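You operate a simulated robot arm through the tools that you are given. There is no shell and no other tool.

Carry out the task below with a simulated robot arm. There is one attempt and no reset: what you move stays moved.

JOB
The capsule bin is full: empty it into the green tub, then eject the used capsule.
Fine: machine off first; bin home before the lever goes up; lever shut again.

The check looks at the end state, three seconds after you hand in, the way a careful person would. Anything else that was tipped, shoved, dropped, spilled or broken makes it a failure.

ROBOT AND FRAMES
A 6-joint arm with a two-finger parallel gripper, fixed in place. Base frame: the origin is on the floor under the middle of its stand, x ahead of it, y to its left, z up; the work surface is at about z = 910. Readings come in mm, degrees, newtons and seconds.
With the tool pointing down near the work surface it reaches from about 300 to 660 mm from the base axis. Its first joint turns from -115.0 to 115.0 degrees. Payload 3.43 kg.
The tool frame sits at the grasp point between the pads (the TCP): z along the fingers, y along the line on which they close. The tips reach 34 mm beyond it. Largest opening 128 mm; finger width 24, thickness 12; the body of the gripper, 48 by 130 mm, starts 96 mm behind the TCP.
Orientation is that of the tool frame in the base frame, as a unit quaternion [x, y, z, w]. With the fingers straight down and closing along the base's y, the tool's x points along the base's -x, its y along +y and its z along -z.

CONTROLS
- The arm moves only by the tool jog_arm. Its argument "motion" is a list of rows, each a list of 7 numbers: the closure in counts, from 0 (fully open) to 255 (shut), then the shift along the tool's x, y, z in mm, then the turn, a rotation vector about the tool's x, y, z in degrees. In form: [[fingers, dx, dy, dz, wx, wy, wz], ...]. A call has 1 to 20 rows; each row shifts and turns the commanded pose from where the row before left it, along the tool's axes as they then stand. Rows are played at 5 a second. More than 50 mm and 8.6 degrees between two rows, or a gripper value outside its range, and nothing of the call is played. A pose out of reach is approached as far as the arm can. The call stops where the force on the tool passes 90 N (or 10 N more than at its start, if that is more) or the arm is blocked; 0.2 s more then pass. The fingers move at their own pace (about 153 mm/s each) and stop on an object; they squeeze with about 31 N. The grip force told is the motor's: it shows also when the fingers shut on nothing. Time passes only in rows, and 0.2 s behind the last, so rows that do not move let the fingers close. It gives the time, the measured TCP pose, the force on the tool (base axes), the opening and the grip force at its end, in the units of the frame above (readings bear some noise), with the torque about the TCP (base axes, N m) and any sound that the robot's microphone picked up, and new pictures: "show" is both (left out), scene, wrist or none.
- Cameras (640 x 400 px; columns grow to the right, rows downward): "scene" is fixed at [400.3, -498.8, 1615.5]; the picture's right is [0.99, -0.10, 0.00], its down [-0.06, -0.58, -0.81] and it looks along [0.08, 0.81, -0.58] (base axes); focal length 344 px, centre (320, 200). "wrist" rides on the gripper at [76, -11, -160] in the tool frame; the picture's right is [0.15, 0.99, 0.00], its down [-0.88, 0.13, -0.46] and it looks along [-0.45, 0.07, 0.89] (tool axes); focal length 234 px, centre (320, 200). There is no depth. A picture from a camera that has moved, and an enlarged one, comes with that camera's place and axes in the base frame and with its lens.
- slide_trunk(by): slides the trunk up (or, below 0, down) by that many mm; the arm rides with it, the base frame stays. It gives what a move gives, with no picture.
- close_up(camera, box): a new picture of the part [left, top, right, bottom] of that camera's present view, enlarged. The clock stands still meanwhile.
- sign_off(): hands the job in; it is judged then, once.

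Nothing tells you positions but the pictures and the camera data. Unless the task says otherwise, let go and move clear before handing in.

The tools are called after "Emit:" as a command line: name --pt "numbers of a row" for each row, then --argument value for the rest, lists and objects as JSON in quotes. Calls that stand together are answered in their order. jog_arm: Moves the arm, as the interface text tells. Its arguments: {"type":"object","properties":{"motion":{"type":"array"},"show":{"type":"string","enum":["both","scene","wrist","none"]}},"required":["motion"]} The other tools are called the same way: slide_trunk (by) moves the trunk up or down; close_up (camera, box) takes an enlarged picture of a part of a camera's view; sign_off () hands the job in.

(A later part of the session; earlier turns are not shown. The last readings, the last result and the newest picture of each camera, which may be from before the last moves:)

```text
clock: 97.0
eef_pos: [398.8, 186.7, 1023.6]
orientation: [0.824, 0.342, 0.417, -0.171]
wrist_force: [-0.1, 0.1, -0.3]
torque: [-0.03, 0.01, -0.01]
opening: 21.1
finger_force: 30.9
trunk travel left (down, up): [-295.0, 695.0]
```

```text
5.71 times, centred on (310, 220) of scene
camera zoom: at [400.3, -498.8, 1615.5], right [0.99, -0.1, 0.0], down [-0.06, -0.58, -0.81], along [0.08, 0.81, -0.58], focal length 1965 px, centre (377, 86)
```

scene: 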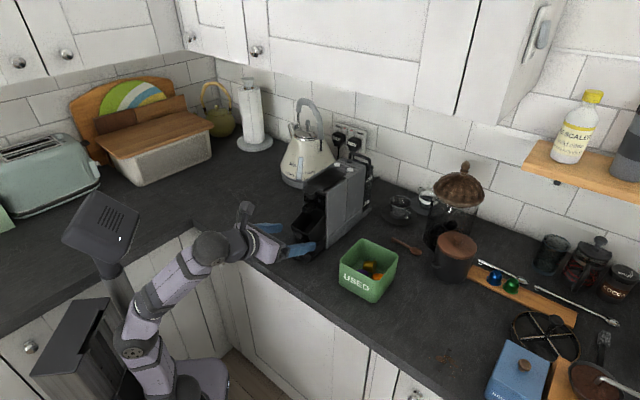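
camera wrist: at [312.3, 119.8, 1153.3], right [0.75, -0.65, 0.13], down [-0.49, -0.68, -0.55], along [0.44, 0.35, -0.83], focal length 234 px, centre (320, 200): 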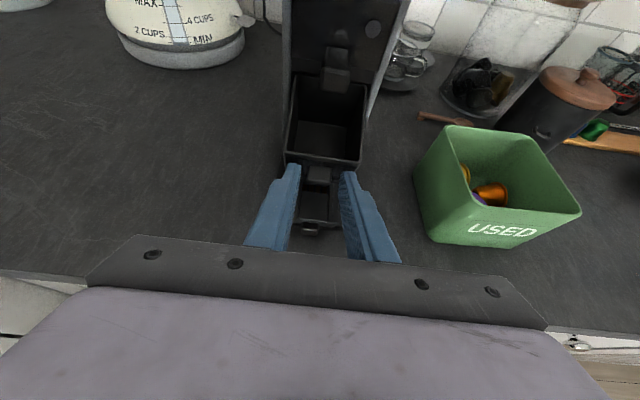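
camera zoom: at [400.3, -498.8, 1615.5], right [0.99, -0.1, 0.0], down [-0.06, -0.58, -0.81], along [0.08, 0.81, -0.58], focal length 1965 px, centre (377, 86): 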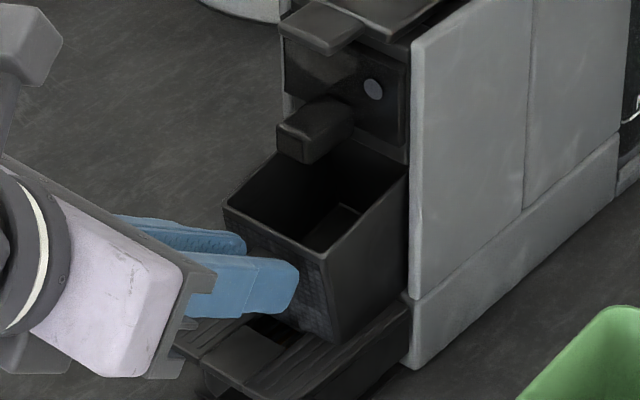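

The force dropped to zero and the tilt is now about 14°. I'll continue the same levelling motion, adding small trunk lifts to stay within reach.

Emit:
jog_arm --pt "255 3.9 0.5 1.9 0 -3.5 0" --pt "255 0 0 0 0 0 0" --show "none"

Emit:
slide_trunk --by 5

Emit:
jog_arm --pt "255 3.0 0 2.4 0 -3.5 0" --pt "255 0 0 0 0 0 0" --show "none"

Emit:
slide_trunk --by 5

Emit:
close_up --camera "wrist" --box '[260, 40, 380, 200]'

Emit:
close_up --camera "scene" --box '[275, 185, 345, 255]'

```text
clock: 97.6
eef_pos: [397.2, 186.4, 1020.0]
orientation: [0.835, 0.348, 0.395, -0.162]
wrist_force: [-4.9, -1.9, 13.9]
torque: [0.8, -0.78, 0.09]
opening: 21.2
finger_force: 31.0
out of reach, approached as far as the arm can: row 1
trunk travel left (down, up): [-295.0, 695.0]
```

```text
clock: 98.1
eef_pos: [400.1, 186.8, 1022.6]
orientation: [0.837, 0.347, 0.391, -0.161]
wrist_force: [-1.3, -0.5, 2.0]
torque: [0.06, -0.15, 0.03]
opening: 21.1
finger_force: 30.4
trunk travel left (down, up): [-300.0, 690.0]
```

```text
clock: 98.7
eef_pos: [400.7, 188.2, 1022.9]
orientation: [0.837, 0.348, 0.391, -0.161]
wrist_force: [0.8, 0.0, -0.7]
torque: [-0.02, -0.01, 0.03]
opening: 20.9
finger_force: 30.6
out of reach, approached as far as the arm can: row 1
trunk travel left (down, up): [-300.0, 690.0]
```

```text
clock: 99.3
eef_pos: [400.7, 187.7, 1027.7]
orientation: [0.837, 0.348, 0.39, -0.161]
wrist_force: [-1.4, 0.1, -5.3]
torque: [-0.41, 0.39, 0.08]
opening: 20.9
finger_force: 30.7
trunk travel left (down, up): [-305.0, 685.0]
```

```text
2.50 times, centred on (320, 120) of wrist
camera zoom: at [339.1, 145.3, 1189.0], right [0.77, -0.63, 0.11], down [-0.55, -0.74, -0.38], along [0.32, 0.23, -0.92], focal length 585 px, centre (320, 400)
```

zoom: 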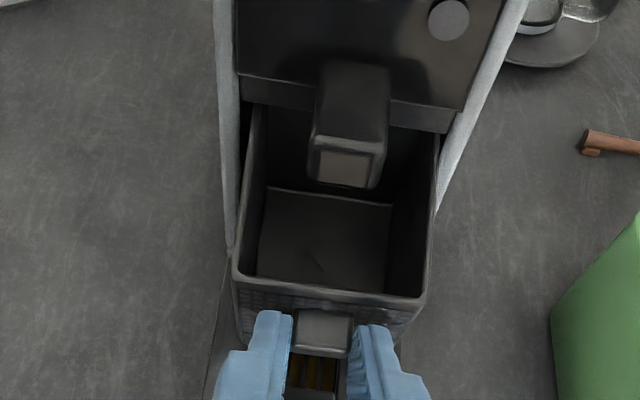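

```text
5.71 times, centred on (310, 220) of scene
camera zoom: at [400.3, -498.8, 1615.5], right [0.99, -0.1, 0.0], down [-0.06, -0.58, -0.81], along [0.08, 0.81, -0.58], focal length 1965 px, centre (377, 86)
```

zoom: 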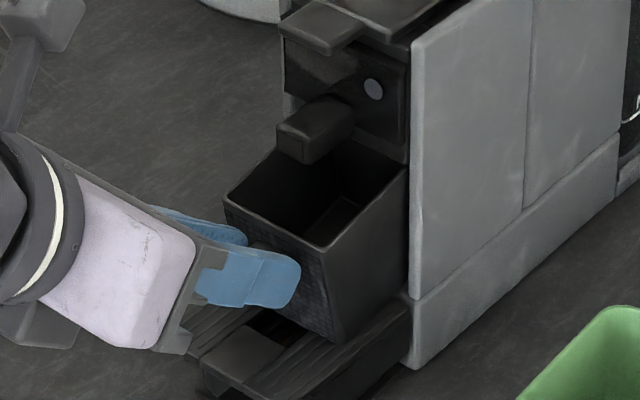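

The arm is at its reach limit for this trunk height, so I'll swap small jogs down for trunk lifts to gain room without moving the bin much.

Emit:
jog_arm --pt "255 -3.8 0 3.2 0 0 0" --pt "255 0 0 0 0 0 0" --show "none"

Emit:
slide_trunk --by 9

Emit:
jog_arm --pt "255 -6.1 0 5.1 0 0 0" --pt "255 0 0 0 0 0 0" --show "none"

Emit:
slide_trunk --by 9

Emit:
jog_arm --pt "255 -6.1 0 5.1 0 0 0" --pt "255 0 0 0 0 0 0" --show "none"

Emit:
slide_trunk --by 9

```text
clock: 99.9
eef_pos: [399.4, 188.3, 1023.6]
orientation: [0.837, 0.346, 0.392, -0.159]
wrist_force: [0.4, -0.2, -0.1]
torque: [-0.04, 0.06, 0.04]
opening: 21.0
finger_force: 30.9
trunk travel left (down, up): [-305.0, 685.0]
```

```text
clock: 100.4
eef_pos: [400.4, 188.0, 1029.6]
orientation: [0.838, 0.348, 0.388, -0.16]
wrist_force: [-3.4, -2.2, -11.4]
torque: [-0.9, 0.87, 0.1]
opening: 21.0
finger_force: 31.1
trunk travel left (down, up): [-314.0, 676.0]
```

```text
clock: 101.0
eef_pos: [399.1, 187.7, 1024.6]
orientation: [0.836, 0.347, 0.394, -0.161]
wrist_force: [-0.1, -0.3, -0.6]
torque: [-0.02, 0.02, -0.01]
opening: 20.9
finger_force: 30.9
trunk travel left (down, up): [-314.0, 676.0]
```

```text
clock: 101.6
eef_pos: [400.1, 188.7, 1032.1]
orientation: [0.838, 0.347, 0.389, -0.16]
wrist_force: [-3.4, -2.2, -11.8]
torque: [-0.84, 0.85, 0.04]
opening: 21.2
finger_force: 31.6
trunk travel left (down, up): [-323.0, 667.0]
```

```text
clock: 102.2
eef_pos: [399.3, 187.9, 1025.8]
orientation: [0.836, 0.347, 0.393, -0.161]
wrist_force: [0.1, 0.1, -0.2]
torque: [-0.01, 0.05, 0.0]
opening: 21.0
finger_force: 31.8
trunk travel left (down, up): [-323.0, 667.0]
```

```text
clock: 102.8
eef_pos: [399.9, 188.7, 1031.7]
orientation: [0.838, 0.348, 0.388, -0.161]
wrist_force: [-2.5, -1.9, -10.4]
torque: [-0.85, 0.77, 0.14]
opening: 21.1
finger_force: 31.4
trunk travel left (down, up): [-332.0, 658.0]
```

Emit:
jog_arm --pt "255 1.9 0 2.3 0 -3.5 0" --pt "255 0 0 0 0 0 0" --show "none"

Emit:
jog_arm --pt "255 4.5 0 0.6 0 -3.5 0" --pt "255 0 0 0 0 0 0" --show "none"

Emit:
close_up --camera "wrist" --box '[260, 40, 380, 200]'

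Emit:
close_up --camera "scene" --box '[275, 185, 345, 255]'

```text
clock: 103.4
eef_pos: [400.4, 191.2, 1036.5]
orientation: [0.848, 0.352, 0.366, -0.15]
wrist_force: [0.4, -0.3, -1.5]
torque: [-0.01, 0.03, -0.01]
opening: 21.2
finger_force: 31.1
trunk travel left (down, up): [-332.0, 658.0]
```

```text
clock: 104.0
eef_pos: [400.2, 190.2, 1034.9]
orientation: [0.849, 0.352, 0.366, -0.149]
wrist_force: [-0.4, -0.2, -0.3]
torque: [-0.05, 0.04, 0.0]
opening: 20.9
finger_force: 30.7
out of reach, approached as far as the arm can: row 1
trunk travel left (down, up): [-332.0, 658.0]
```

```text
2.50 times, centred on (320, 120) of wrist
camera zoom: at [346.4, 154.9, 1200.8], right [0.77, -0.63, 0.11], down [-0.57, -0.75, -0.33], along [0.29, 0.19, -0.94], focal length 585 px, centre (320, 400)
```

zoom: 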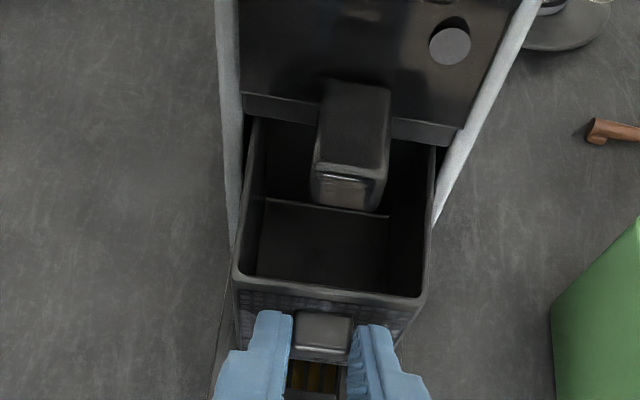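

```text
5.71 times, centred on (310, 220) of scene
camera zoom: at [400.3, -498.8, 1615.5], right [0.99, -0.1, 0.0], down [-0.06, -0.58, -0.81], along [0.08, 0.81, -0.58], focal length 1965 px, centre (377, 86)
```

zoom: 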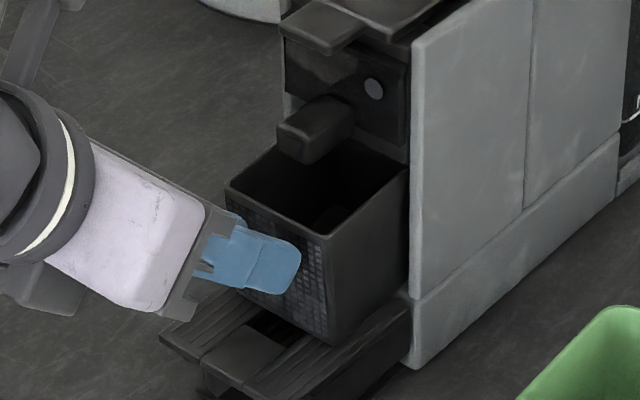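

The bin is now nearly level (about 6°) and roughly 24 mm into the slot. I'll gain some more trunk height the same way, then push inward.

Emit:
slide_trunk --by 7

Emit:
jog_arm --pt "255 -5.1 0 4.8 0 0 0" --pt "255 0 0 0 0 0 0" --show "none"

Emit:
slide_trunk --by 8

Emit:
jog_arm --pt "255 -5.8 0 5.5 0 0 0" --pt "255 0 0 0 0 0 0" --show "none"

Emit:
slide_trunk --by 8

Emit:
jog_arm --pt "255 -5.8 0 5.5 0 0 0" --pt "255 0 0 0 0 0 0" --show "none"

Emit:
slide_trunk --by 8

Emit:
jog_arm --pt "255 -5.8 0 5.5 0 0 0" --pt "255 0 0 0 0 0 0" --show "none"

```text
clock: 104.6
eef_pos: [400.9, 189.7, 1040.3]
orientation: [0.85, 0.352, 0.363, -0.15]
wrist_force: [-3.0, -1.0, -10.1]
torque: [-0.83, 0.81, 0.07]
opening: 20.7
finger_force: 31.6
trunk travel left (down, up): [-339.0, 651.0]
```

```text
clock: 105.2
eef_pos: [399.5, 190.8, 1034.9]
orientation: [0.848, 0.352, 0.367, -0.149]
wrist_force: [0.3, -0.5, -0.8]
torque: [-0.04, 0.05, -0.02]
opening: 21.0
finger_force: 30.5
trunk travel left (down, up): [-339.0, 651.0]
```

```text
clock: 105.7
eef_pos: [400.3, 189.7, 1040.0]
orientation: [0.849, 0.352, 0.363, -0.15]
wrist_force: [-1.5, -1.6, -10.1]
torque: [-0.83, 0.79, 0.12]
opening: 21.0
finger_force: 30.9
trunk travel left (down, up): [-347.0, 643.0]
```

```text
clock: 106.3
eef_pos: [401.5, 191.7, 1034.9]
orientation: [0.848, 0.352, 0.368, -0.149]
wrist_force: [0.0, -0.4, -1.0]
torque: [-0.06, 0.03, 0.01]
opening: 21.1
finger_force: 30.8
trunk travel left (down, up): [-347.0, 643.0]
```

```text
clock: 106.9
eef_pos: [400.7, 189.1, 1039.5]
orientation: [0.85, 0.352, 0.363, -0.149]
wrist_force: [-2.0, -1.4, -9.4]
torque: [-0.69, 0.68, 0.12]
opening: 20.8
finger_force: 31.1
trunk travel left (down, up): [-355.0, 635.0]
```

```text
clock: 107.5
eef_pos: [400.8, 189.1, 1035.5]
orientation: [0.848, 0.353, 0.367, -0.15]
wrist_force: [-0.2, -0.3, -0.3]
torque: [-0.05, 0.05, 0.01]
opening: 20.9
finger_force: 30.9
trunk travel left (down, up): [-355.0, 635.0]
```

```text
clock: 108.1
eef_pos: [400.5, 188.7, 1040.0]
orientation: [0.849, 0.352, 0.364, -0.15]
wrist_force: [-1.8, -0.7, -9.4]
torque: [-0.65, 0.66, 0.05]
opening: 21.3
finger_force: 30.9
trunk travel left (down, up): [-363.0, 627.0]
```

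```text
clock: 108.7
eef_pos: [400.4, 190.6, 1034.8]
orientation: [0.848, 0.351, 0.367, -0.149]
wrist_force: [0.3, 0.2, -0.8]
torque: [-0.01, 0.02, 0.02]
opening: 21.4
finger_force: 31.6
trunk travel left (down, up): [-363.0, 627.0]
```

Now I'll level the remaining ~6° while following the arc, then push inward in small steps watching the force.

Emit:
jog_arm --pt "255 4.5 0 0.2 0 -2.75 0" --pt "255 4.5 0 0.2 0 -2.75 0" --pt "255 0 0 0 0 0 0" --show "none"

Emit:
close_up --camera "scene" --box '[275, 185, 345, 255]'

Emit:
close_up --camera "wrist" --box '[260, 40, 380, 200]'

```text
clock: 109.5
eef_pos: [405.2, 195.0, 1040.2]
orientation: [0.865, 0.359, 0.325, -0.133]
wrist_force: [0.5, 0.1, -1.5]
torque: [-0.02, 0.04, 0.0]
opening: 21.0
finger_force: 31.0
trunk travel left (down, up): [-363.0, 627.0]
```

```text
5.71 times, centred on (310, 220) of scene
camera zoom: at [400.3, -498.8, 1615.5], right [0.99, -0.1, 0.0], down [-0.06, -0.58, -0.81], along [0.08, 0.81, -0.58], focal length 1965 px, centre (377, 86)
```

zoom: 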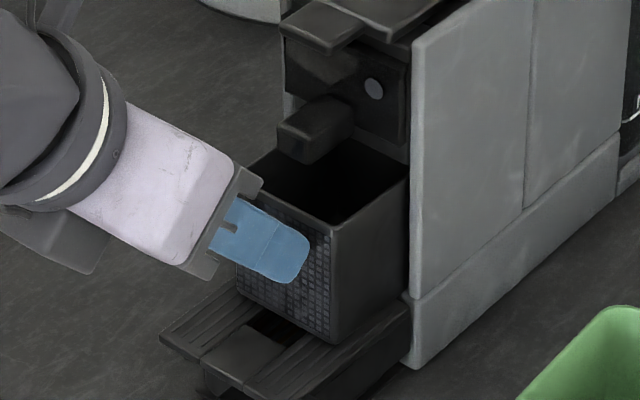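

```text
2.50 times, centred on (320, 120) of wrist
camera zoom: at [363.3, 170.7, 1211.7], right [0.78, -0.62, 0.1], down [-0.59, -0.77, -0.23], along [0.22, 0.12, -0.97], focal length 585 px, centre (320, 400)
```

zoom: 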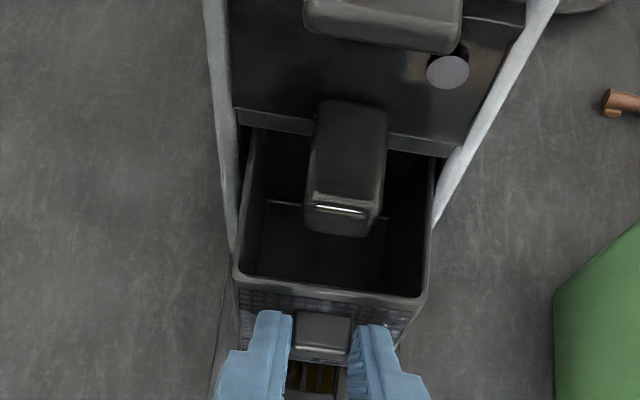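

The bin is level, with near-zero force. Pushing in now in small steps.

Emit:
jog_arm --pt "255 3.0 -0.5 2.6 0 0 0" --pt "255 3.0 0 2.6 0 0 0" --pt "255 0 0 0 0 0 0" --show "none"

Emit:
jog_arm --pt "255 3.0 0 2.6 0 0 0" --pt "255 3.0 0 2.6 0 0 0" --pt "255 0 0 0 0 0 0" --show "none"

Emit:
close_up --camera "scene" --box '[275, 185, 345, 255]'

```text
clock: 110.3
eef_pos: [411.8, 200.5, 1040.1]
orientation: [0.864, 0.36, 0.325, -0.133]
wrist_force: [-0.1, -0.3, -0.6]
torque: [0.0, 0.0, -0.02]
opening: 21.1
finger_force: 30.5
trunk travel left (down, up): [-363.0, 627.0]
```

```text
clock: 111.1
eef_pos: [416.9, 207.8, 1040.1]
orientation: [0.865, 0.359, 0.325, -0.133]
wrist_force: [-0.2, 0.3, -0.2]
torque: [-0.01, 0.01, -0.01]
opening: 20.9
finger_force: 30.5
trunk travel left (down, up): [-363.0, 627.0]
```

```text
5.71 times, centred on (310, 220) of scene
camera zoom: at [400.3, -498.8, 1615.5], right [0.99, -0.1, 0.0], down [-0.06, -0.58, -0.81], along [0.08, 0.81, -0.58], focal length 1965 px, centre (377, 86)
```

zoom: 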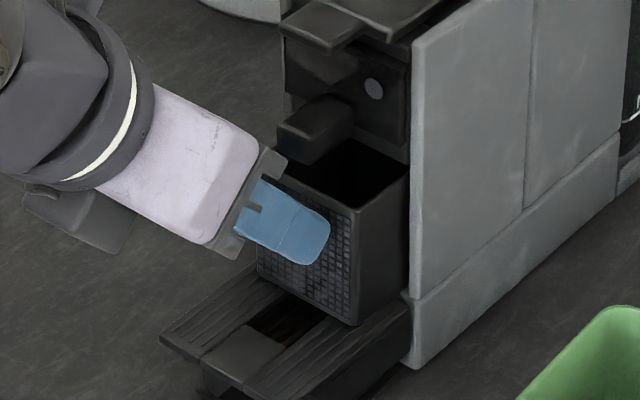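

It's going in freely, about 45 mm in. I'll continue.

Emit:
jog_arm --pt "255 3.0 0 2.6 0 0 0" --pt "255 3.0 0 2.6 0 0 0" --pt "255 0 0 0 0 0 0" --show "none"

Emit:
jog_arm --pt "255 3.0 0 2.6 0 0 0" --pt "255 3.0 0 2.6 0 0 0" --pt "255 0 0 0 0 0 0" --show "none"

Emit:
close_up --camera "scene" --box '[275, 185, 345, 255]'

Emit:
close_up --camera "wrist" --box '[260, 40, 380, 200]'

```text
clock: 111.9
eef_pos: [419.6, 208.4, 1040.2]
orientation: [0.865, 0.359, 0.326, -0.132]
wrist_force: [1.3, 1.3, 2.9]
torque: [0.24, -0.27, -0.05]
opening: 20.9
finger_force: 31.1
out of reach, approached as far as the arm can: row 2
trunk travel left (down, up): [-363.0, 627.0]
```

```text
clock: 112.7
eef_pos: [422.9, 212.8, 1038.4]
orientation: [0.864, 0.359, 0.327, -0.133]
wrist_force: [-3.0, -2.7, 11.9]
torque: [0.7, -0.68, 0.0]
opening: 21.1
finger_force: 31.1
out of reach, approached as far as the arm can: row 2
trunk travel left (down, up): [-363.0, 627.0]
```

```text
5.71 times, centred on (310, 220) of scene
camera zoom: at [400.3, -498.8, 1615.5], right [0.99, -0.1, 0.0], down [-0.06, -0.58, -0.81], along [0.08, 0.81, -0.58], focal length 1965 px, centre (377, 86)
```

zoom: 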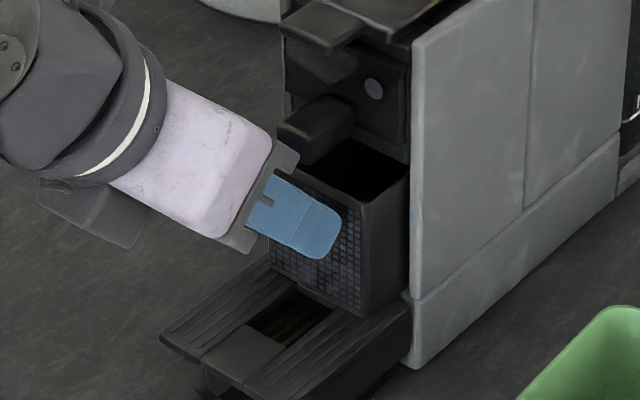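

```text
2.50 times, centred on (320, 120) of wrist
camera zoom: at [378.7, 188.0, 1209.4], right [0.78, -0.62, 0.1], down [-0.59, -0.77, -0.24], along [0.23, 0.13, -0.97], focal length 585 px, centre (320, 400)
```

zoom: 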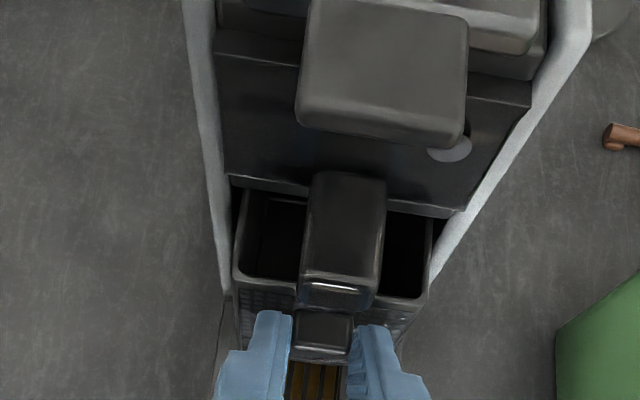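

The bin is about 53 mm in, with its centre of mass over the floor, so it should now stay level. I'll release the knob and check.

Emit:
jog_arm --pt "220 0 0 0 0 0 0" --pt "187 0 0 0 0 0 0" --pt "187 0 0 0 0 0 0" --show "wrist"

Emit:
close_up --camera "scene" --box '[275, 185, 345, 255]'

Emit:
close_up --camera "wrist" --box '[260, 40, 380, 200]'

```text
clock: 113.5
eef_pos: [423.7, 213.4, 1036.3]
orientation: [0.865, 0.359, 0.324, -0.133]
wrist_force: [-0.2, 0.1, -0.2]
torque: [0.0, -0.01, 0.0]
opening: 34.3
finger_force: 0.1
trunk travel left (down, up): [-363.0, 627.0]
camera wrist: at [381.3, 189.6, 1207.3], right [0.78, -0.62, 0.1], down [-0.59, -0.77, -0.23], along [0.22, 0.12, -0.97], focal length 234 px, centre (320, 200)
```

wrist: 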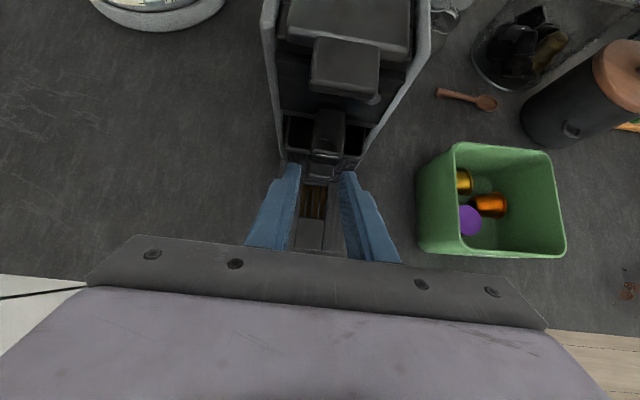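

```text
5.71 times, centred on (310, 220) of scene
camera zoom: at [400.3, -498.8, 1615.5], right [0.99, -0.1, 0.0], down [-0.06, -0.58, -0.81], along [0.08, 0.81, -0.58], focal length 1965 px, centre (377, 86)
```

zoom: 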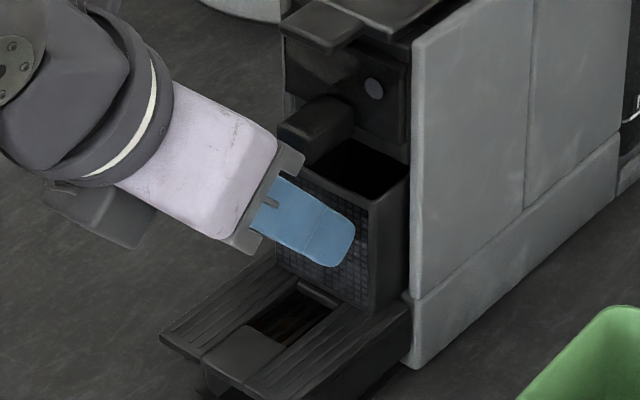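

```text
2.50 times, centred on (320, 120) of wrist
camera zoom: at [381.3, 189.6, 1207.3], right [0.78, -0.62, 0.1], down [-0.59, -0.77, -0.23], along [0.22, 0.12, -0.97], focal length 585 px, centre (320, 400)
```

zoom: 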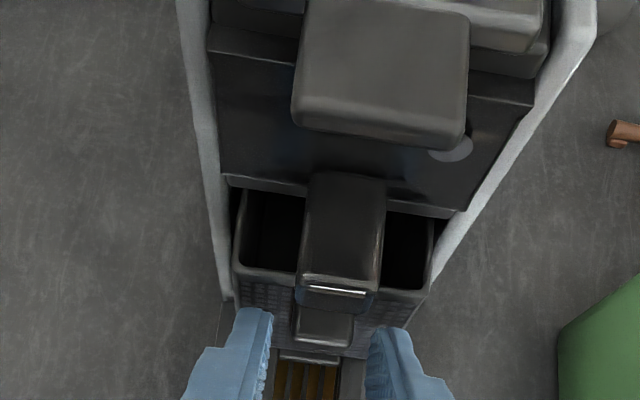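

The bin sits level in the slot. I'll back off slightly, flatten the tool to 60°, and then push the bin home with the fingertips either side of the knob.

Emit:
jog_arm --pt "187 -7.5 0 -6.6 0 0 0" --pt "187 -7.5 0 -6.6 0 0 0" --pt "187 0 0 0 0 6.3 0" --pt "187 0 0 0 0 6.3 0" --pt "187 0 0 0 0 6.4 0" --pt "187 0 0 0 0 0 0"

Emit:
close_up --camera "wrist" --box '[260, 60, 380, 220]'

Emit:
close_up --camera "scene" --box '[275, 185, 345, 255]'

```text
clock: 114.9
eef_pos: [412.7, 199.7, 1039.8]
orientation: [0.865, 0.36, 0.324, -0.133]
wrist_force: [0.2, -0.9, 0.9]
torque: [0.02, -0.01, 0.0]
opening: 34.2
finger_force: 0.1
out of reach, approached as far as the arm can: row 2, 3, 4, 5
trunk travel left (down, up): [-363.0, 627.0]
camera wrist: at [369.7, 175.2, 1211.6], right [0.78, -0.62, 0.1], down [-0.59, -0.77, -0.23], along [0.22, 0.12, -0.97], focal length 234 px, centre (320, 200)
```

scene: 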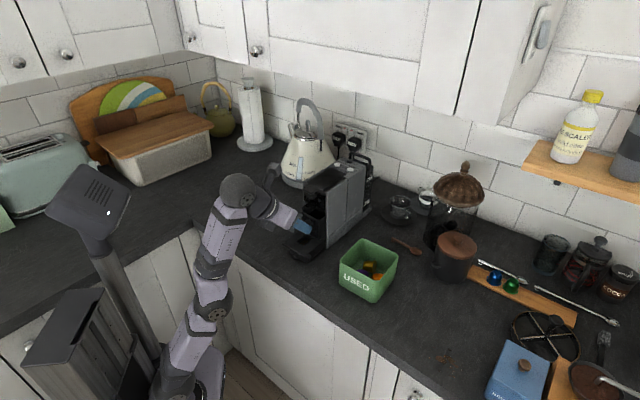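
wrist: 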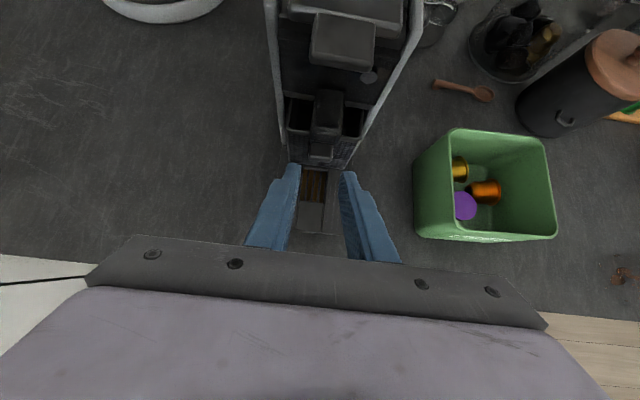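

```text
2.50 times, centred on (320, 140) of wrist
camera zoom: at [369.7, 175.2, 1211.6], right [0.78, -0.62, 0.1], down [-0.59, -0.77, -0.23], along [0.22, 0.12, -0.97], focal length 585 px, centre (320, 350)
```

zoom: 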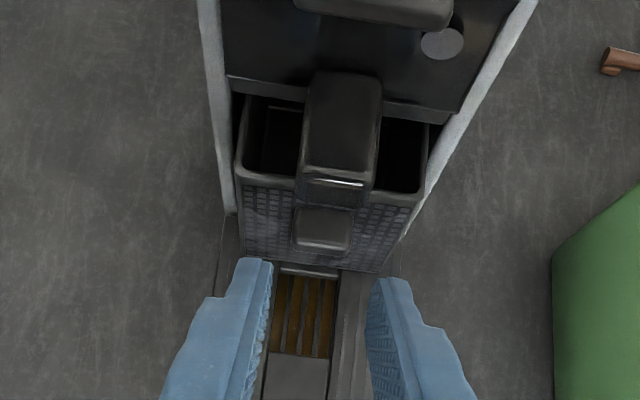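

```text
5.71 times, centred on (310, 220) of scene
camera zoom: at [400.3, -498.8, 1615.5], right [0.99, -0.1, 0.0], down [-0.06, -0.58, -0.81], along [0.08, 0.81, -0.58], focal length 1965 px, centre (377, 86)
```

zoom: 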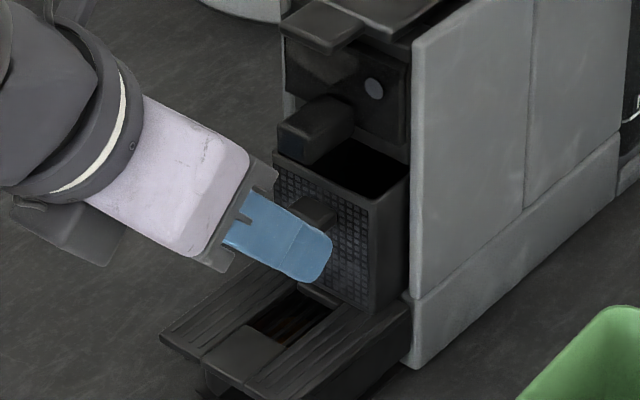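

The bin is level in place. The arm reported some unreachable rows, so I'll try the moves one small step at a time to find the free direction.

Emit:
jog_arm --pt "187 0 0 0 0 3 0" --show "none"

Emit:
jog_arm --pt "187 0 0 -10 0 0 0" --show "none"

```text
clock: 115.3
eef_pos: [401.0, 190.7, 1054.0]
orientation: [0.859, 0.356, 0.34, -0.14]
wrist_force: [0.3, 0.2, -0.7]
torque: [0.01, 0.02, 0.04]
opening: 34.3
finger_force: 0.1
out of reach, approached as far as the arm can: row 1
trunk travel left (down, up): [-363.0, 627.0]
```

```text
clock: 115.7
eef_pos: [397.2, 185.5, 1062.6]
orientation: [0.857, 0.356, 0.346, -0.142]
wrist_force: [0.7, 0.1, -0.8]
torque: [0.0, 0.0, 0.02]
opening: 34.0
finger_force: 0.0
trunk travel left (down, up): [-363.0, 627.0]
```

Emit:
slide_trunk --by -45

Emit:
jog_arm --pt "187 0 0 0 0 5.4 0" --pt "187 0 0 0 0 5.4 0" --pt "187 0 0 0 0 5.4 0" --pt "187 0 0 0 0 0 0"

Emit:
close_up --camera "wrist" --box '[250, 40, 390, 200]'

```text
clock: 116.5
eef_pos: [396.0, 184.4, 1017.1]
orientation: [0.857, 0.356, 0.345, -0.142]
wrist_force: [0.3, -0.6, 0.6]
torque: [0.01, 0.01, -0.02]
opening: 34.2
finger_force: 0.1
trunk travel left (down, up): [-318.0, 672.0]
```

```text
clock: 117.5
eef_pos: [388.0, 175.9, 1029.2]
orientation: [0.85, 0.355, 0.36, -0.15]
wrist_force: [0.4, -0.2, 0.1]
torque: [-0.01, -0.02, -0.01]
opening: 34.1
finger_force: 0.0
out of reach, approached as far as the arm can: row 1, 2, 3
trunk travel left (down, up): [-318.0, 672.0]
camera wrist: at [335.7, 141.9, 1194.8], right [0.77, -0.63, 0.11], down [-0.57, -0.76, -0.32], along [0.28, 0.18, -0.94], focal length 234 px, centre (320, 200)
```

scene: 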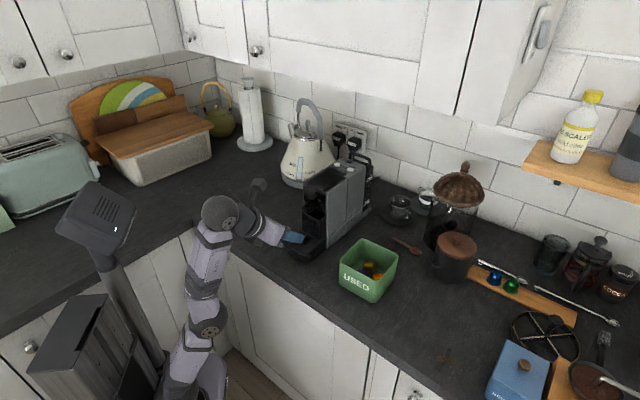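
wrist: 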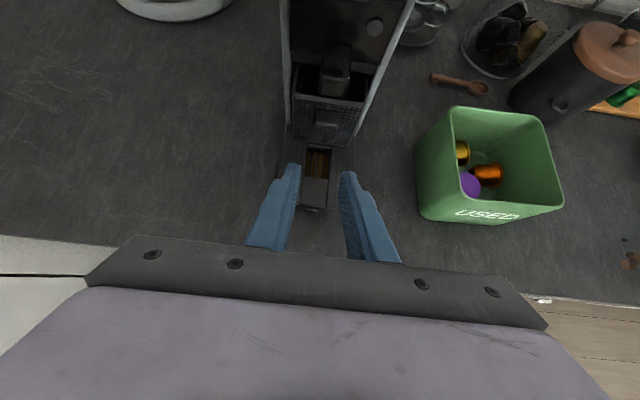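

```text
2.50 times, centred on (320, 120) of wrist
camera zoom: at [335.7, 141.9, 1194.8], right [0.77, -0.63, 0.11], down [-0.57, -0.76, -0.32], along [0.28, 0.18, -0.94], focal length 585 px, centre (320, 400)
```

zoom: 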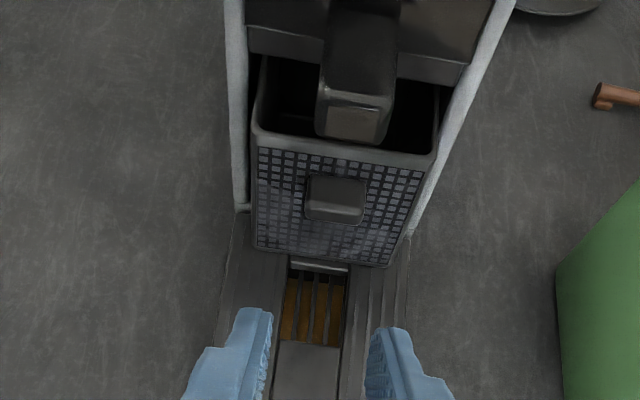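

The arm is nearly straight, which is why rotations fail. I'll raise the trunk and jog back down so the elbow bends, then set the flatter tool angle.

Emit:
slide_trunk --by 50

Emit:
jog_arm --pt "187 -14 0 14 0 0 0" --pt "187 -14 0 14 0 0 0" --pt "187 0 0 0 0 0 0" --show "none"

Emit:
jog_arm --pt "187 0 0 0 0 4 0" --pt "187 0 0 0 0 4 0" --pt "187 0 0 0 0 0 0" --show "none"

```text
clock: 118.5
eef_pos: [387.9, 176.9, 1078.7]
orientation: [0.85, 0.353, 0.361, -0.15]
wrist_force: [0.2, 0.9, 0.4]
torque: [-0.01, 0.0, -0.03]
opening: 34.0
finger_force: 0.1
trunk travel left (down, up): [-368.0, 622.0]
```

```text
clock: 119.3
eef_pos: [388.2, 176.8, 1079.2]
orientation: [0.85, 0.353, 0.361, -0.149]
wrist_force: [-0.2, 0.0, -0.1]
torque: [-0.02, -0.01, 0.02]
opening: 34.4
finger_force: 0.1
out of reach, approached as far as the arm can: row 1, 2
trunk travel left (down, up): [-368.0, 622.0]
```

```text
clock: 120.1
eef_pos: [388.1, 175.7, 1078.6]
orientation: [0.85, 0.353, 0.362, -0.149]
wrist_force: [-0.5, -0.4, -0.2]
torque: [-0.01, 0.0, -0.02]
opening: 34.2
finger_force: 0.1
out of reach, approached as far as the arm can: row 1, 2
trunk travel left (down, up): [-368.0, 622.0]
```

Emit:
close_up --camera "scene" --box '[20, 120, 340, 400]'

```text
1.43 times, centred on (180, 260) of scene
camera zoom: at [400.3, -498.8, 1615.5], right [0.99, -0.1, 0.0], down [-0.06, -0.58, -0.81], along [0.08, 0.81, -0.58], focal length 491 px, centre (520, 114)
```

zoom: 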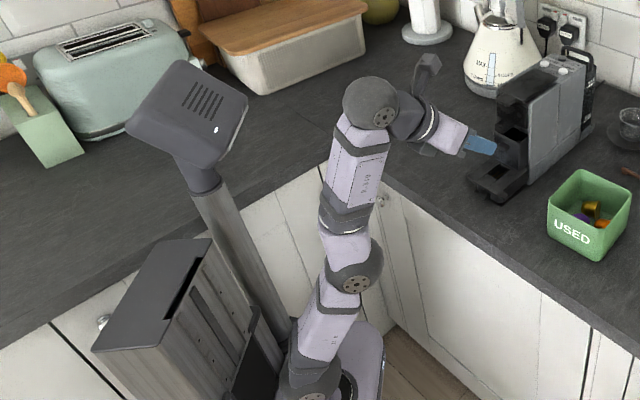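

The elbow has flipped to its low side, and that's what limits the wrist now. I'll stretch the arm straight upward in free space, with the fingers clear in front of the machine, and flatten the tool. Then I'll come back down so the elbow can fold the normal way.

Emit:
jog_arm --pt "187 8 0 -9 0 3.5 0" --pt "187 9 0 -8 0 3.5 0" --pt "187 10 0 -8 0 3.5 0" --pt "187 10 0 -7 0 3.5 0" --pt "187 11 0 -7 0 0 0" --pt "187 17 0 -10 0 0 0" --pt "187 17 0 -10 0 0 0" --pt "187 0 0 0 0 0 0"

```text
clock: 121.9
eef_pos: [374.1, 164.2, 1125.0]
orientation: [0.815, 0.34, 0.432, -0.181]
wrist_force: [-0.2, -0.5, 0.4]
torque: [-0.03, 0.0, 0.0]
opening: 34.3
finger_force: 0.0
out of reach, approached as far as the arm can: row 1, 2, 4, 5, 6, 7
trunk travel left (down, up): [-368.0, 622.0]
camera wrist: at [303.2, 109.5, 1278.0], right [0.76, -0.64, 0.12], down [-0.52, -0.71, -0.47], along [0.39, 0.3, -0.87], focal length 234 px, centre (320, 200)
```

scene: 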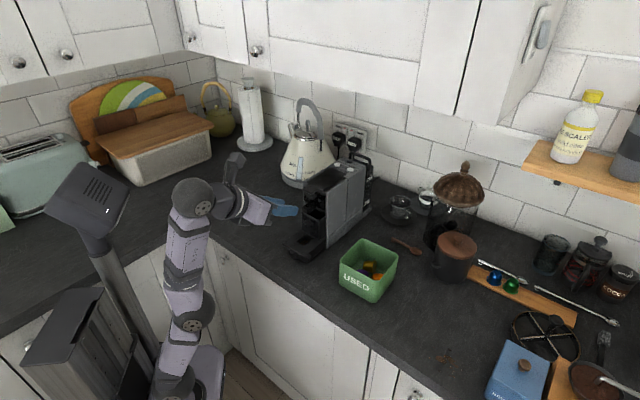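
wrist: 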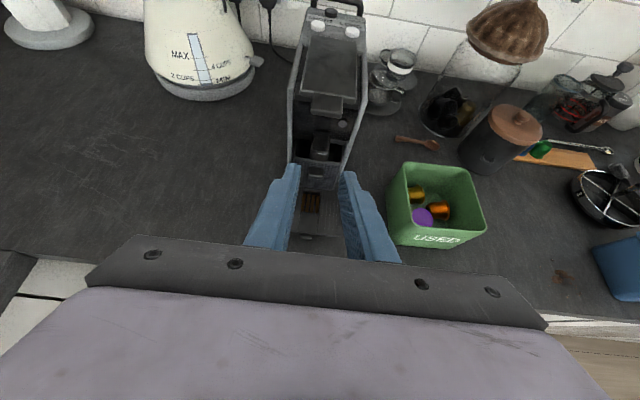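

Emit:
slide_trunk --by 250

Emit:
jog_arm --pt "187 0 40 0 0 0 0" --pt "187 0 40 0 0 -5 0" --pt "187 0 0 10 0 -6 0" --pt "187 -10 0 35 0 0 0" --pt "187 -10 0 35 0 0 0" --pt "187 -10 0 35 0 0 0" --pt "187 0 0 0 0 0 0"

```text
clock: 124.4
eef_pos: [375.5, 164.2, 1375.3]
orientation: [0.816, 0.34, 0.432, -0.181]
wrist_force: [0.4, 0.0, 0.9]
torque: [-0.02, 0.0, 0.01]
opening: 34.3
finger_force: 0.1
trunk travel left (down, up): [-618.0, 372.0]
```

```text
clock: 126.0
eef_pos: [445.9, 134.0, 1224.6]
orientation: [0.853, 0.356, 0.353, -0.146]
wrist_force: [0.5, -0.4, 0.5]
torque: [-0.02, -0.02, 0.01]
opening: 34.3
finger_force: 0.1
out of reach, approached as far as the arm can: row 1, 2, 3
trunk travel left (down, up): [-618.0, 372.0]
camera wrist: at [396.5, 101.7, 1392.4], right [0.78, -0.62, 0.1], down [-0.57, -0.76, -0.3], along [0.27, 0.17, -0.95], focal length 234 px, centre (320, 200)
```

scene: 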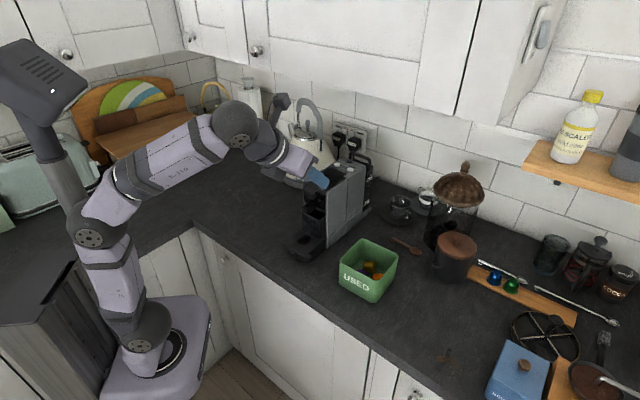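
wrist: 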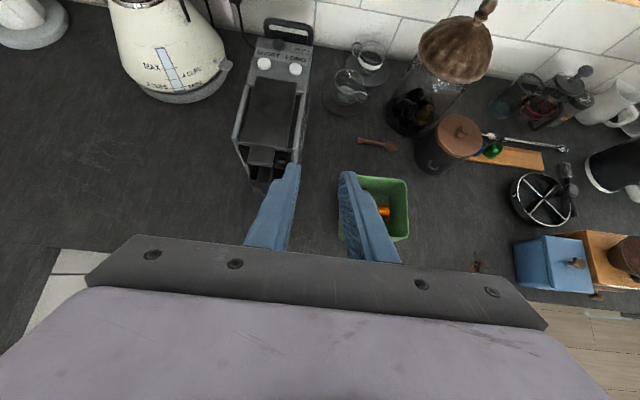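

The elbow has folded back the normal way. Now I'll set the 60° tilt and work down beside the machine, alternating trunk and jog.

Emit:
jog_arm --pt "187 0 0 0 0 5 0" --pt "187 0 0 0 0 5 0" --pt "187 0 0 0 0 5 0" --pt "187 0 0 0 0 0 0" --show "none"

Emit:
slide_trunk --by -155

Emit:
jog_arm --pt "187 26 0 -15 0 0 0" --pt "187 26 0 -15 0 0 0" --pt "187 0 0 0 0 0 0" --show "none"

Emit:
slide_trunk --by -65

Emit:
jog_arm --pt "187 26 0 -15 0 0 0" --pt "187 26 0 -15 0 0 0" --pt "187 0 0 0 0 0 0" --show "none"

Emit:
slide_trunk --by -65

```text
clock: 127.0
eef_pos: [445.1, 136.2, 1225.8]
orientation: [0.799, 0.333, 0.462, -0.193]
wrist_force: [0.2, -0.1, -0.1]
torque: [0.01, 0.0, 0.0]
opening: 34.2
finger_force: 0.0
trunk travel left (down, up): [-618.0, 372.0]
```

```text
clock: 128.8
eef_pos: [445.9, 135.8, 1071.5]
orientation: [0.8, 0.333, 0.461, -0.192]
wrist_force: [-0.8, 0.6, 0.0]
torque: [0.0, 0.01, 0.01]
opening: 34.2
finger_force: 0.1
trunk travel left (down, up): [-463.0, 527.0]
```

```text
clock: 129.6
eef_pos: [445.0, 134.6, 1131.9]
orientation: [0.8, 0.333, 0.461, -0.192]
wrist_force: [0.5, 0.5, 0.2]
torque: [0.01, -0.01, -0.04]
opening: 34.3
finger_force: 0.0
trunk travel left (down, up): [-463.0, 527.0]
```

```text
clock: 130.7
eef_pos: [445.5, 135.0, 1065.3]
orientation: [0.8, 0.333, 0.46, -0.191]
wrist_force: [0.7, -0.2, 0.4]
torque: [0.04, 0.02, -0.01]
opening: 34.1
finger_force: 0.0
trunk travel left (down, up): [-398.0, 592.0]
```

```text
clock: 131.5
eef_pos: [445.2, 136.0, 1125.2]
orientation: [0.8, 0.333, 0.46, -0.192]
wrist_force: [0.9, 0.1, 0.1]
torque: [-0.02, -0.02, -0.03]
opening: 34.2
finger_force: 0.0
trunk travel left (down, up): [-398.0, 592.0]
```

```text
clock: 132.5
eef_pos: [444.5, 136.5, 1061.4]
orientation: [0.8, 0.333, 0.461, -0.192]
wrist_force: [-0.9, 0.3, -0.3]
torque: [0.0, 0.03, 0.0]
opening: 34.0
finger_force: 0.1
trunk travel left (down, up): [-333.0, 657.0]
```

Emit:
jog_arm --pt "187 0 -24 0 0 0 0" --pt "187 0 -24 0 0 0 0" --pt "187 0 -22 0 0 0 0" --pt "187 -12.5 0 7.2 0 0 0" --pt "187 -12.5 0 7.2 0 0 0" --pt "187 0 0 0 0 0 0"

Emit:
close_up --camera "wrist" --box '[250, 40, 390, 200]'

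Emit:
close_up --camera "scene" --box '[280, 185, 350, 255]'

```text
clock: 133.9
eef_pos: [394.2, 187.7, 1031.4]
orientation: [0.8, 0.333, 0.461, -0.192]
wrist_force: [0.1, 0.1, 0.1]
torque: [0.0, 0.02, 0.02]
opening: 34.2
finger_force: 0.0
trunk travel left (down, up): [-333.0, 657.0]
camera wrist: at [315.2, 125.5, 1178.5], right [0.75, -0.64, 0.13], down [-0.5, -0.69, -0.53], along [0.43, 0.34, -0.84], focal length 234 px, centre (320, 200)
```

scene: 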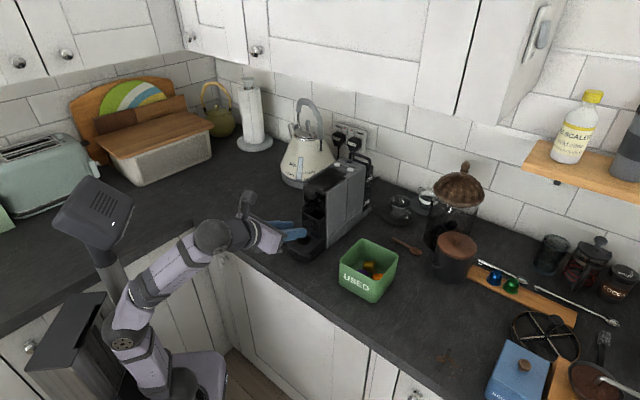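
wrist: 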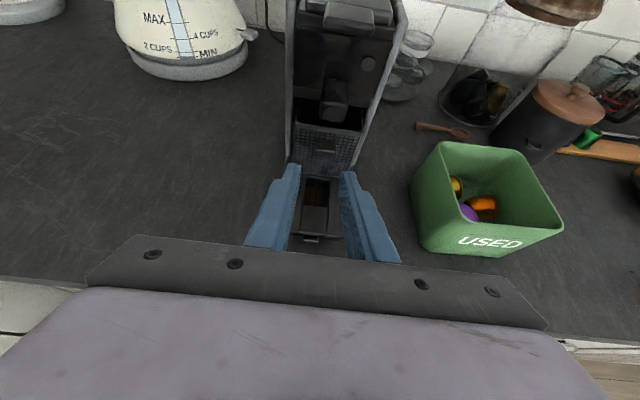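

```text
2.50 times, centred on (320, 120) of wrist
camera zoom: at [315.2, 125.5, 1178.5], right [0.75, -0.64, 0.13], down [-0.5, -0.69, -0.53], along [0.43, 0.34, -0.84], focal length 585 px, centre (320, 400)
```

zoom: 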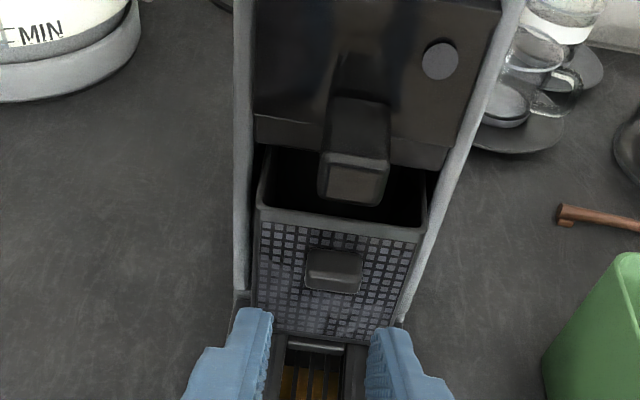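

```text
5.71 times, centred on (315, 220) of scene
camera zoom: at [400.3, -498.8, 1615.5], right [0.99, -0.1, 0.0], down [-0.06, -0.58, -0.81], along [0.08, 0.81, -0.58], focal length 1965 px, centre (349, 86)
```

zoom: 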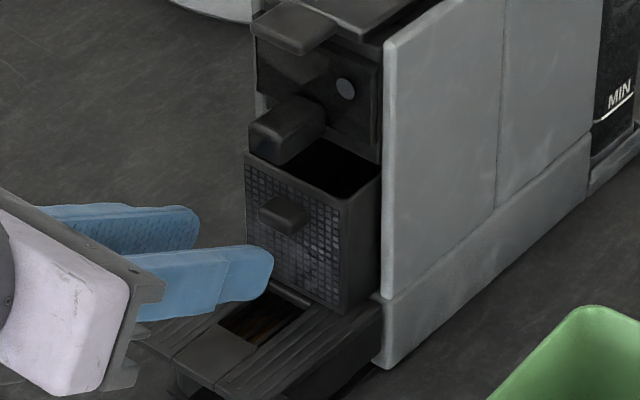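

The bin sits level with its front at e≈486, and home should be about e≈517 with the machine where it is now. I'll advance with the tips either side of the knob.

Emit:
jog_arm --pt "187 5.8 0.7 10 0 0 0" --pt "187 5.8 0.7 10 0 0 0" --pt "187 5.0 0.6 8.7 0 0 0" --pt "187 0 0 0 0 0 0" --show "none"

Emit:
jog_arm --pt "187 2.0 0 3.5 0 0 0" --pt "187 2.0 0 3.5 0 0 0" --pt "187 0 0 0 0 0 0" --show "wrist"

Emit:
close_up --camera "wrist" --box '[250, 60, 390, 220]'

```text
clock: 134.9
eef_pos: [420.9, 208.7, 1031.4]
orientation: [0.8, 0.333, 0.461, -0.192]
wrist_force: [0.0, 0.0, 0.1]
torque: [-0.01, 0.05, 0.01]
opening: 34.3
finger_force: 0.1
trunk travel left (down, up): [-333.0, 657.0]
```

```text
clock: 135.7
eef_pos: [426.6, 214.1, 1031.1]
orientation: [0.8, 0.333, 0.461, -0.192]
wrist_force: [0.0, -0.2, -0.3]
torque: [-0.01, -0.02, -0.02]
opening: 34.1
finger_force: 0.1
trunk travel left (down, up): [-333.0, 657.0]
camera wrist: at [346.9, 151.8, 1177.8], right [0.75, -0.64, 0.13], down [-0.5, -0.69, -0.53], along [0.43, 0.34, -0.84], focal length 234 px, centre (320, 200)
```

wrist: 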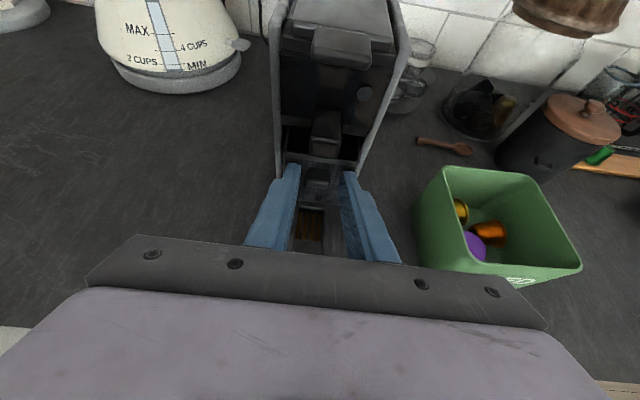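

```text
2.50 times, centred on (320, 140) of wrist
camera zoom: at [346.9, 151.8, 1177.8], right [0.75, -0.64, 0.13], down [-0.5, -0.69, -0.53], along [0.43, 0.34, -0.84], focal length 585 px, centre (320, 350)
```

zoom: 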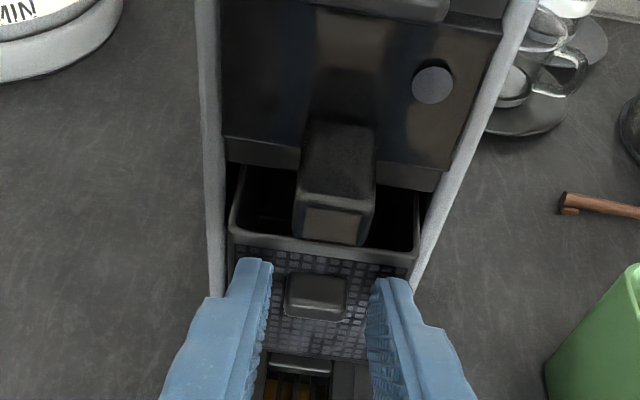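

The tips are just short of the bin face and centred on the knob. I'll grip the knob again and push the bin the remaining ~28 mm, watching for any stop.

Emit:
jog_arm --pt "255 0 0 0 0 0 0" --pt "255 0 0 0 0 0 0" --pt "255 2.5 0 4.33 0 0 0" --pt "255 2.5 0 4.33 0 0 0" --pt "255 0 0 0 0 0 0" --show "none"

Emit:
jog_arm --pt "255 2.5 0 4.33 0 0 0" --pt "255 2.5 0 4.33 0 0 0" --pt "255 0 0 0 0 0 0" --show "none"

Emit:
close_up --camera "scene" --box '[280, 185, 350, 255]'

Emit:
close_up --camera "wrist" --box '[250, 60, 390, 220]'

```text
clock: 136.9
eef_pos: [432.7, 221.0, 1031.9]
orientation: [0.8, 0.333, 0.461, -0.192]
wrist_force: [0.1, 0.4, -0.2]
torque: [-0.03, 0.01, 0.01]
opening: 21.0
finger_force: 31.2
trunk travel left (down, up): [-333.0, 657.0]
```

```text
clock: 137.7
eef_pos: [439.1, 228.3, 1032.8]
orientation: [0.801, 0.333, 0.46, -0.191]
wrist_force: [-0.1, 0.4, -0.6]
torque: [-0.06, 0.02, -0.03]
opening: 20.9
finger_force: 30.9
trunk travel left (down, up): [-333.0, 657.0]
```

```text
5.71 times, centred on (315, 220) of scene
camera zoom: at [400.3, -498.8, 1615.5], right [0.99, -0.1, 0.0], down [-0.06, -0.58, -0.81], along [0.08, 0.81, -0.58], focal length 1965 px, centre (349, 86)
```

zoom: 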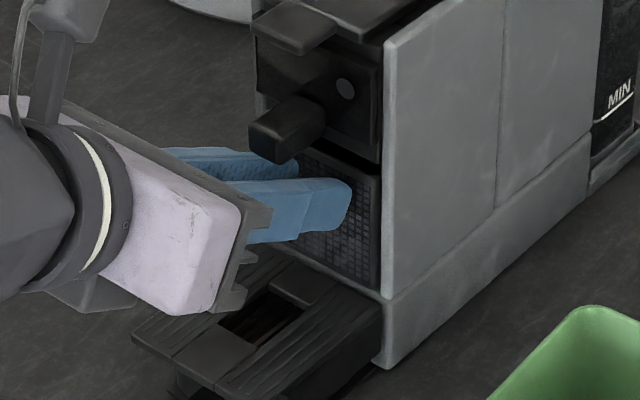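

```text
2.50 times, centred on (320, 140) of wrist
camera zoom: at [360.7, 165.6, 1179.5], right [0.75, -0.64, 0.13], down [-0.5, -0.69, -0.53], along [0.43, 0.34, -0.84], focal length 585 px, centre (320, 350)
```

zoom: 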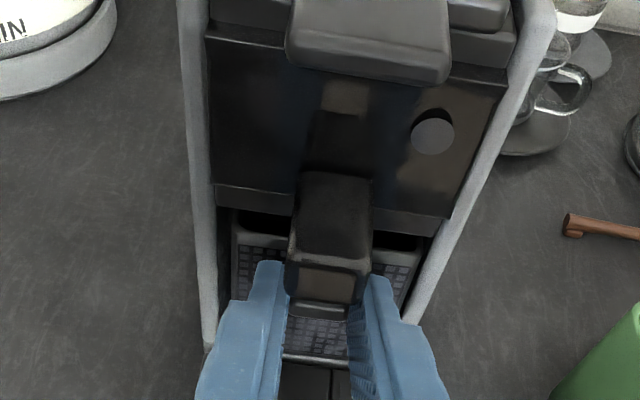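

Emit:
jog_arm --pt "255 2.0 0.5 3.46 0 0 0" --pt "255 0 0 0 0 0 0" --show "none"

Emit:
jog_arm --pt "255 2.0 0 3.46 0 0 0" --pt "255 0 0 0 0 0 0" --show "none"

Emit:
close_up --camera "scene" --box '[290, 195, 340, 240]'

```text
clock: 138.3
eef_pos: [442.4, 231.3, 1032.0]
orientation: [0.8, 0.333, 0.461, -0.192]
wrist_force: [0.4, 0.0, -0.2]
torque: [-0.05, 0.05, -0.03]
opening: 21.0
finger_force: 31.2
trunk travel left (down, up): [-333.0, 657.0]
```

```text
clock: 138.9
eef_pos: [446.1, 233.8, 1032.3]
orientation: [0.801, 0.334, 0.46, -0.192]
wrist_force: [-1.7, -1.5, -2.5]
torque: [-0.02, -0.03, 0.03]
opening: 20.9
finger_force: 30.8
trunk travel left (down, up): [-333.0, 657.0]
```

```text
8.89 times, centred on (315, 218) of scene
camera zoom: at [400.3, -498.8, 1615.5], right [0.99, -0.1, 0.0], down [-0.06, -0.58, -0.81], along [0.08, 0.81, -0.58], focal length 3056 px, centre (364, 44)
```

zoom: 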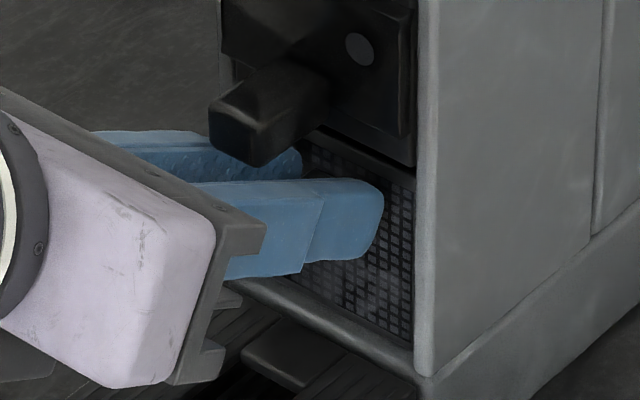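

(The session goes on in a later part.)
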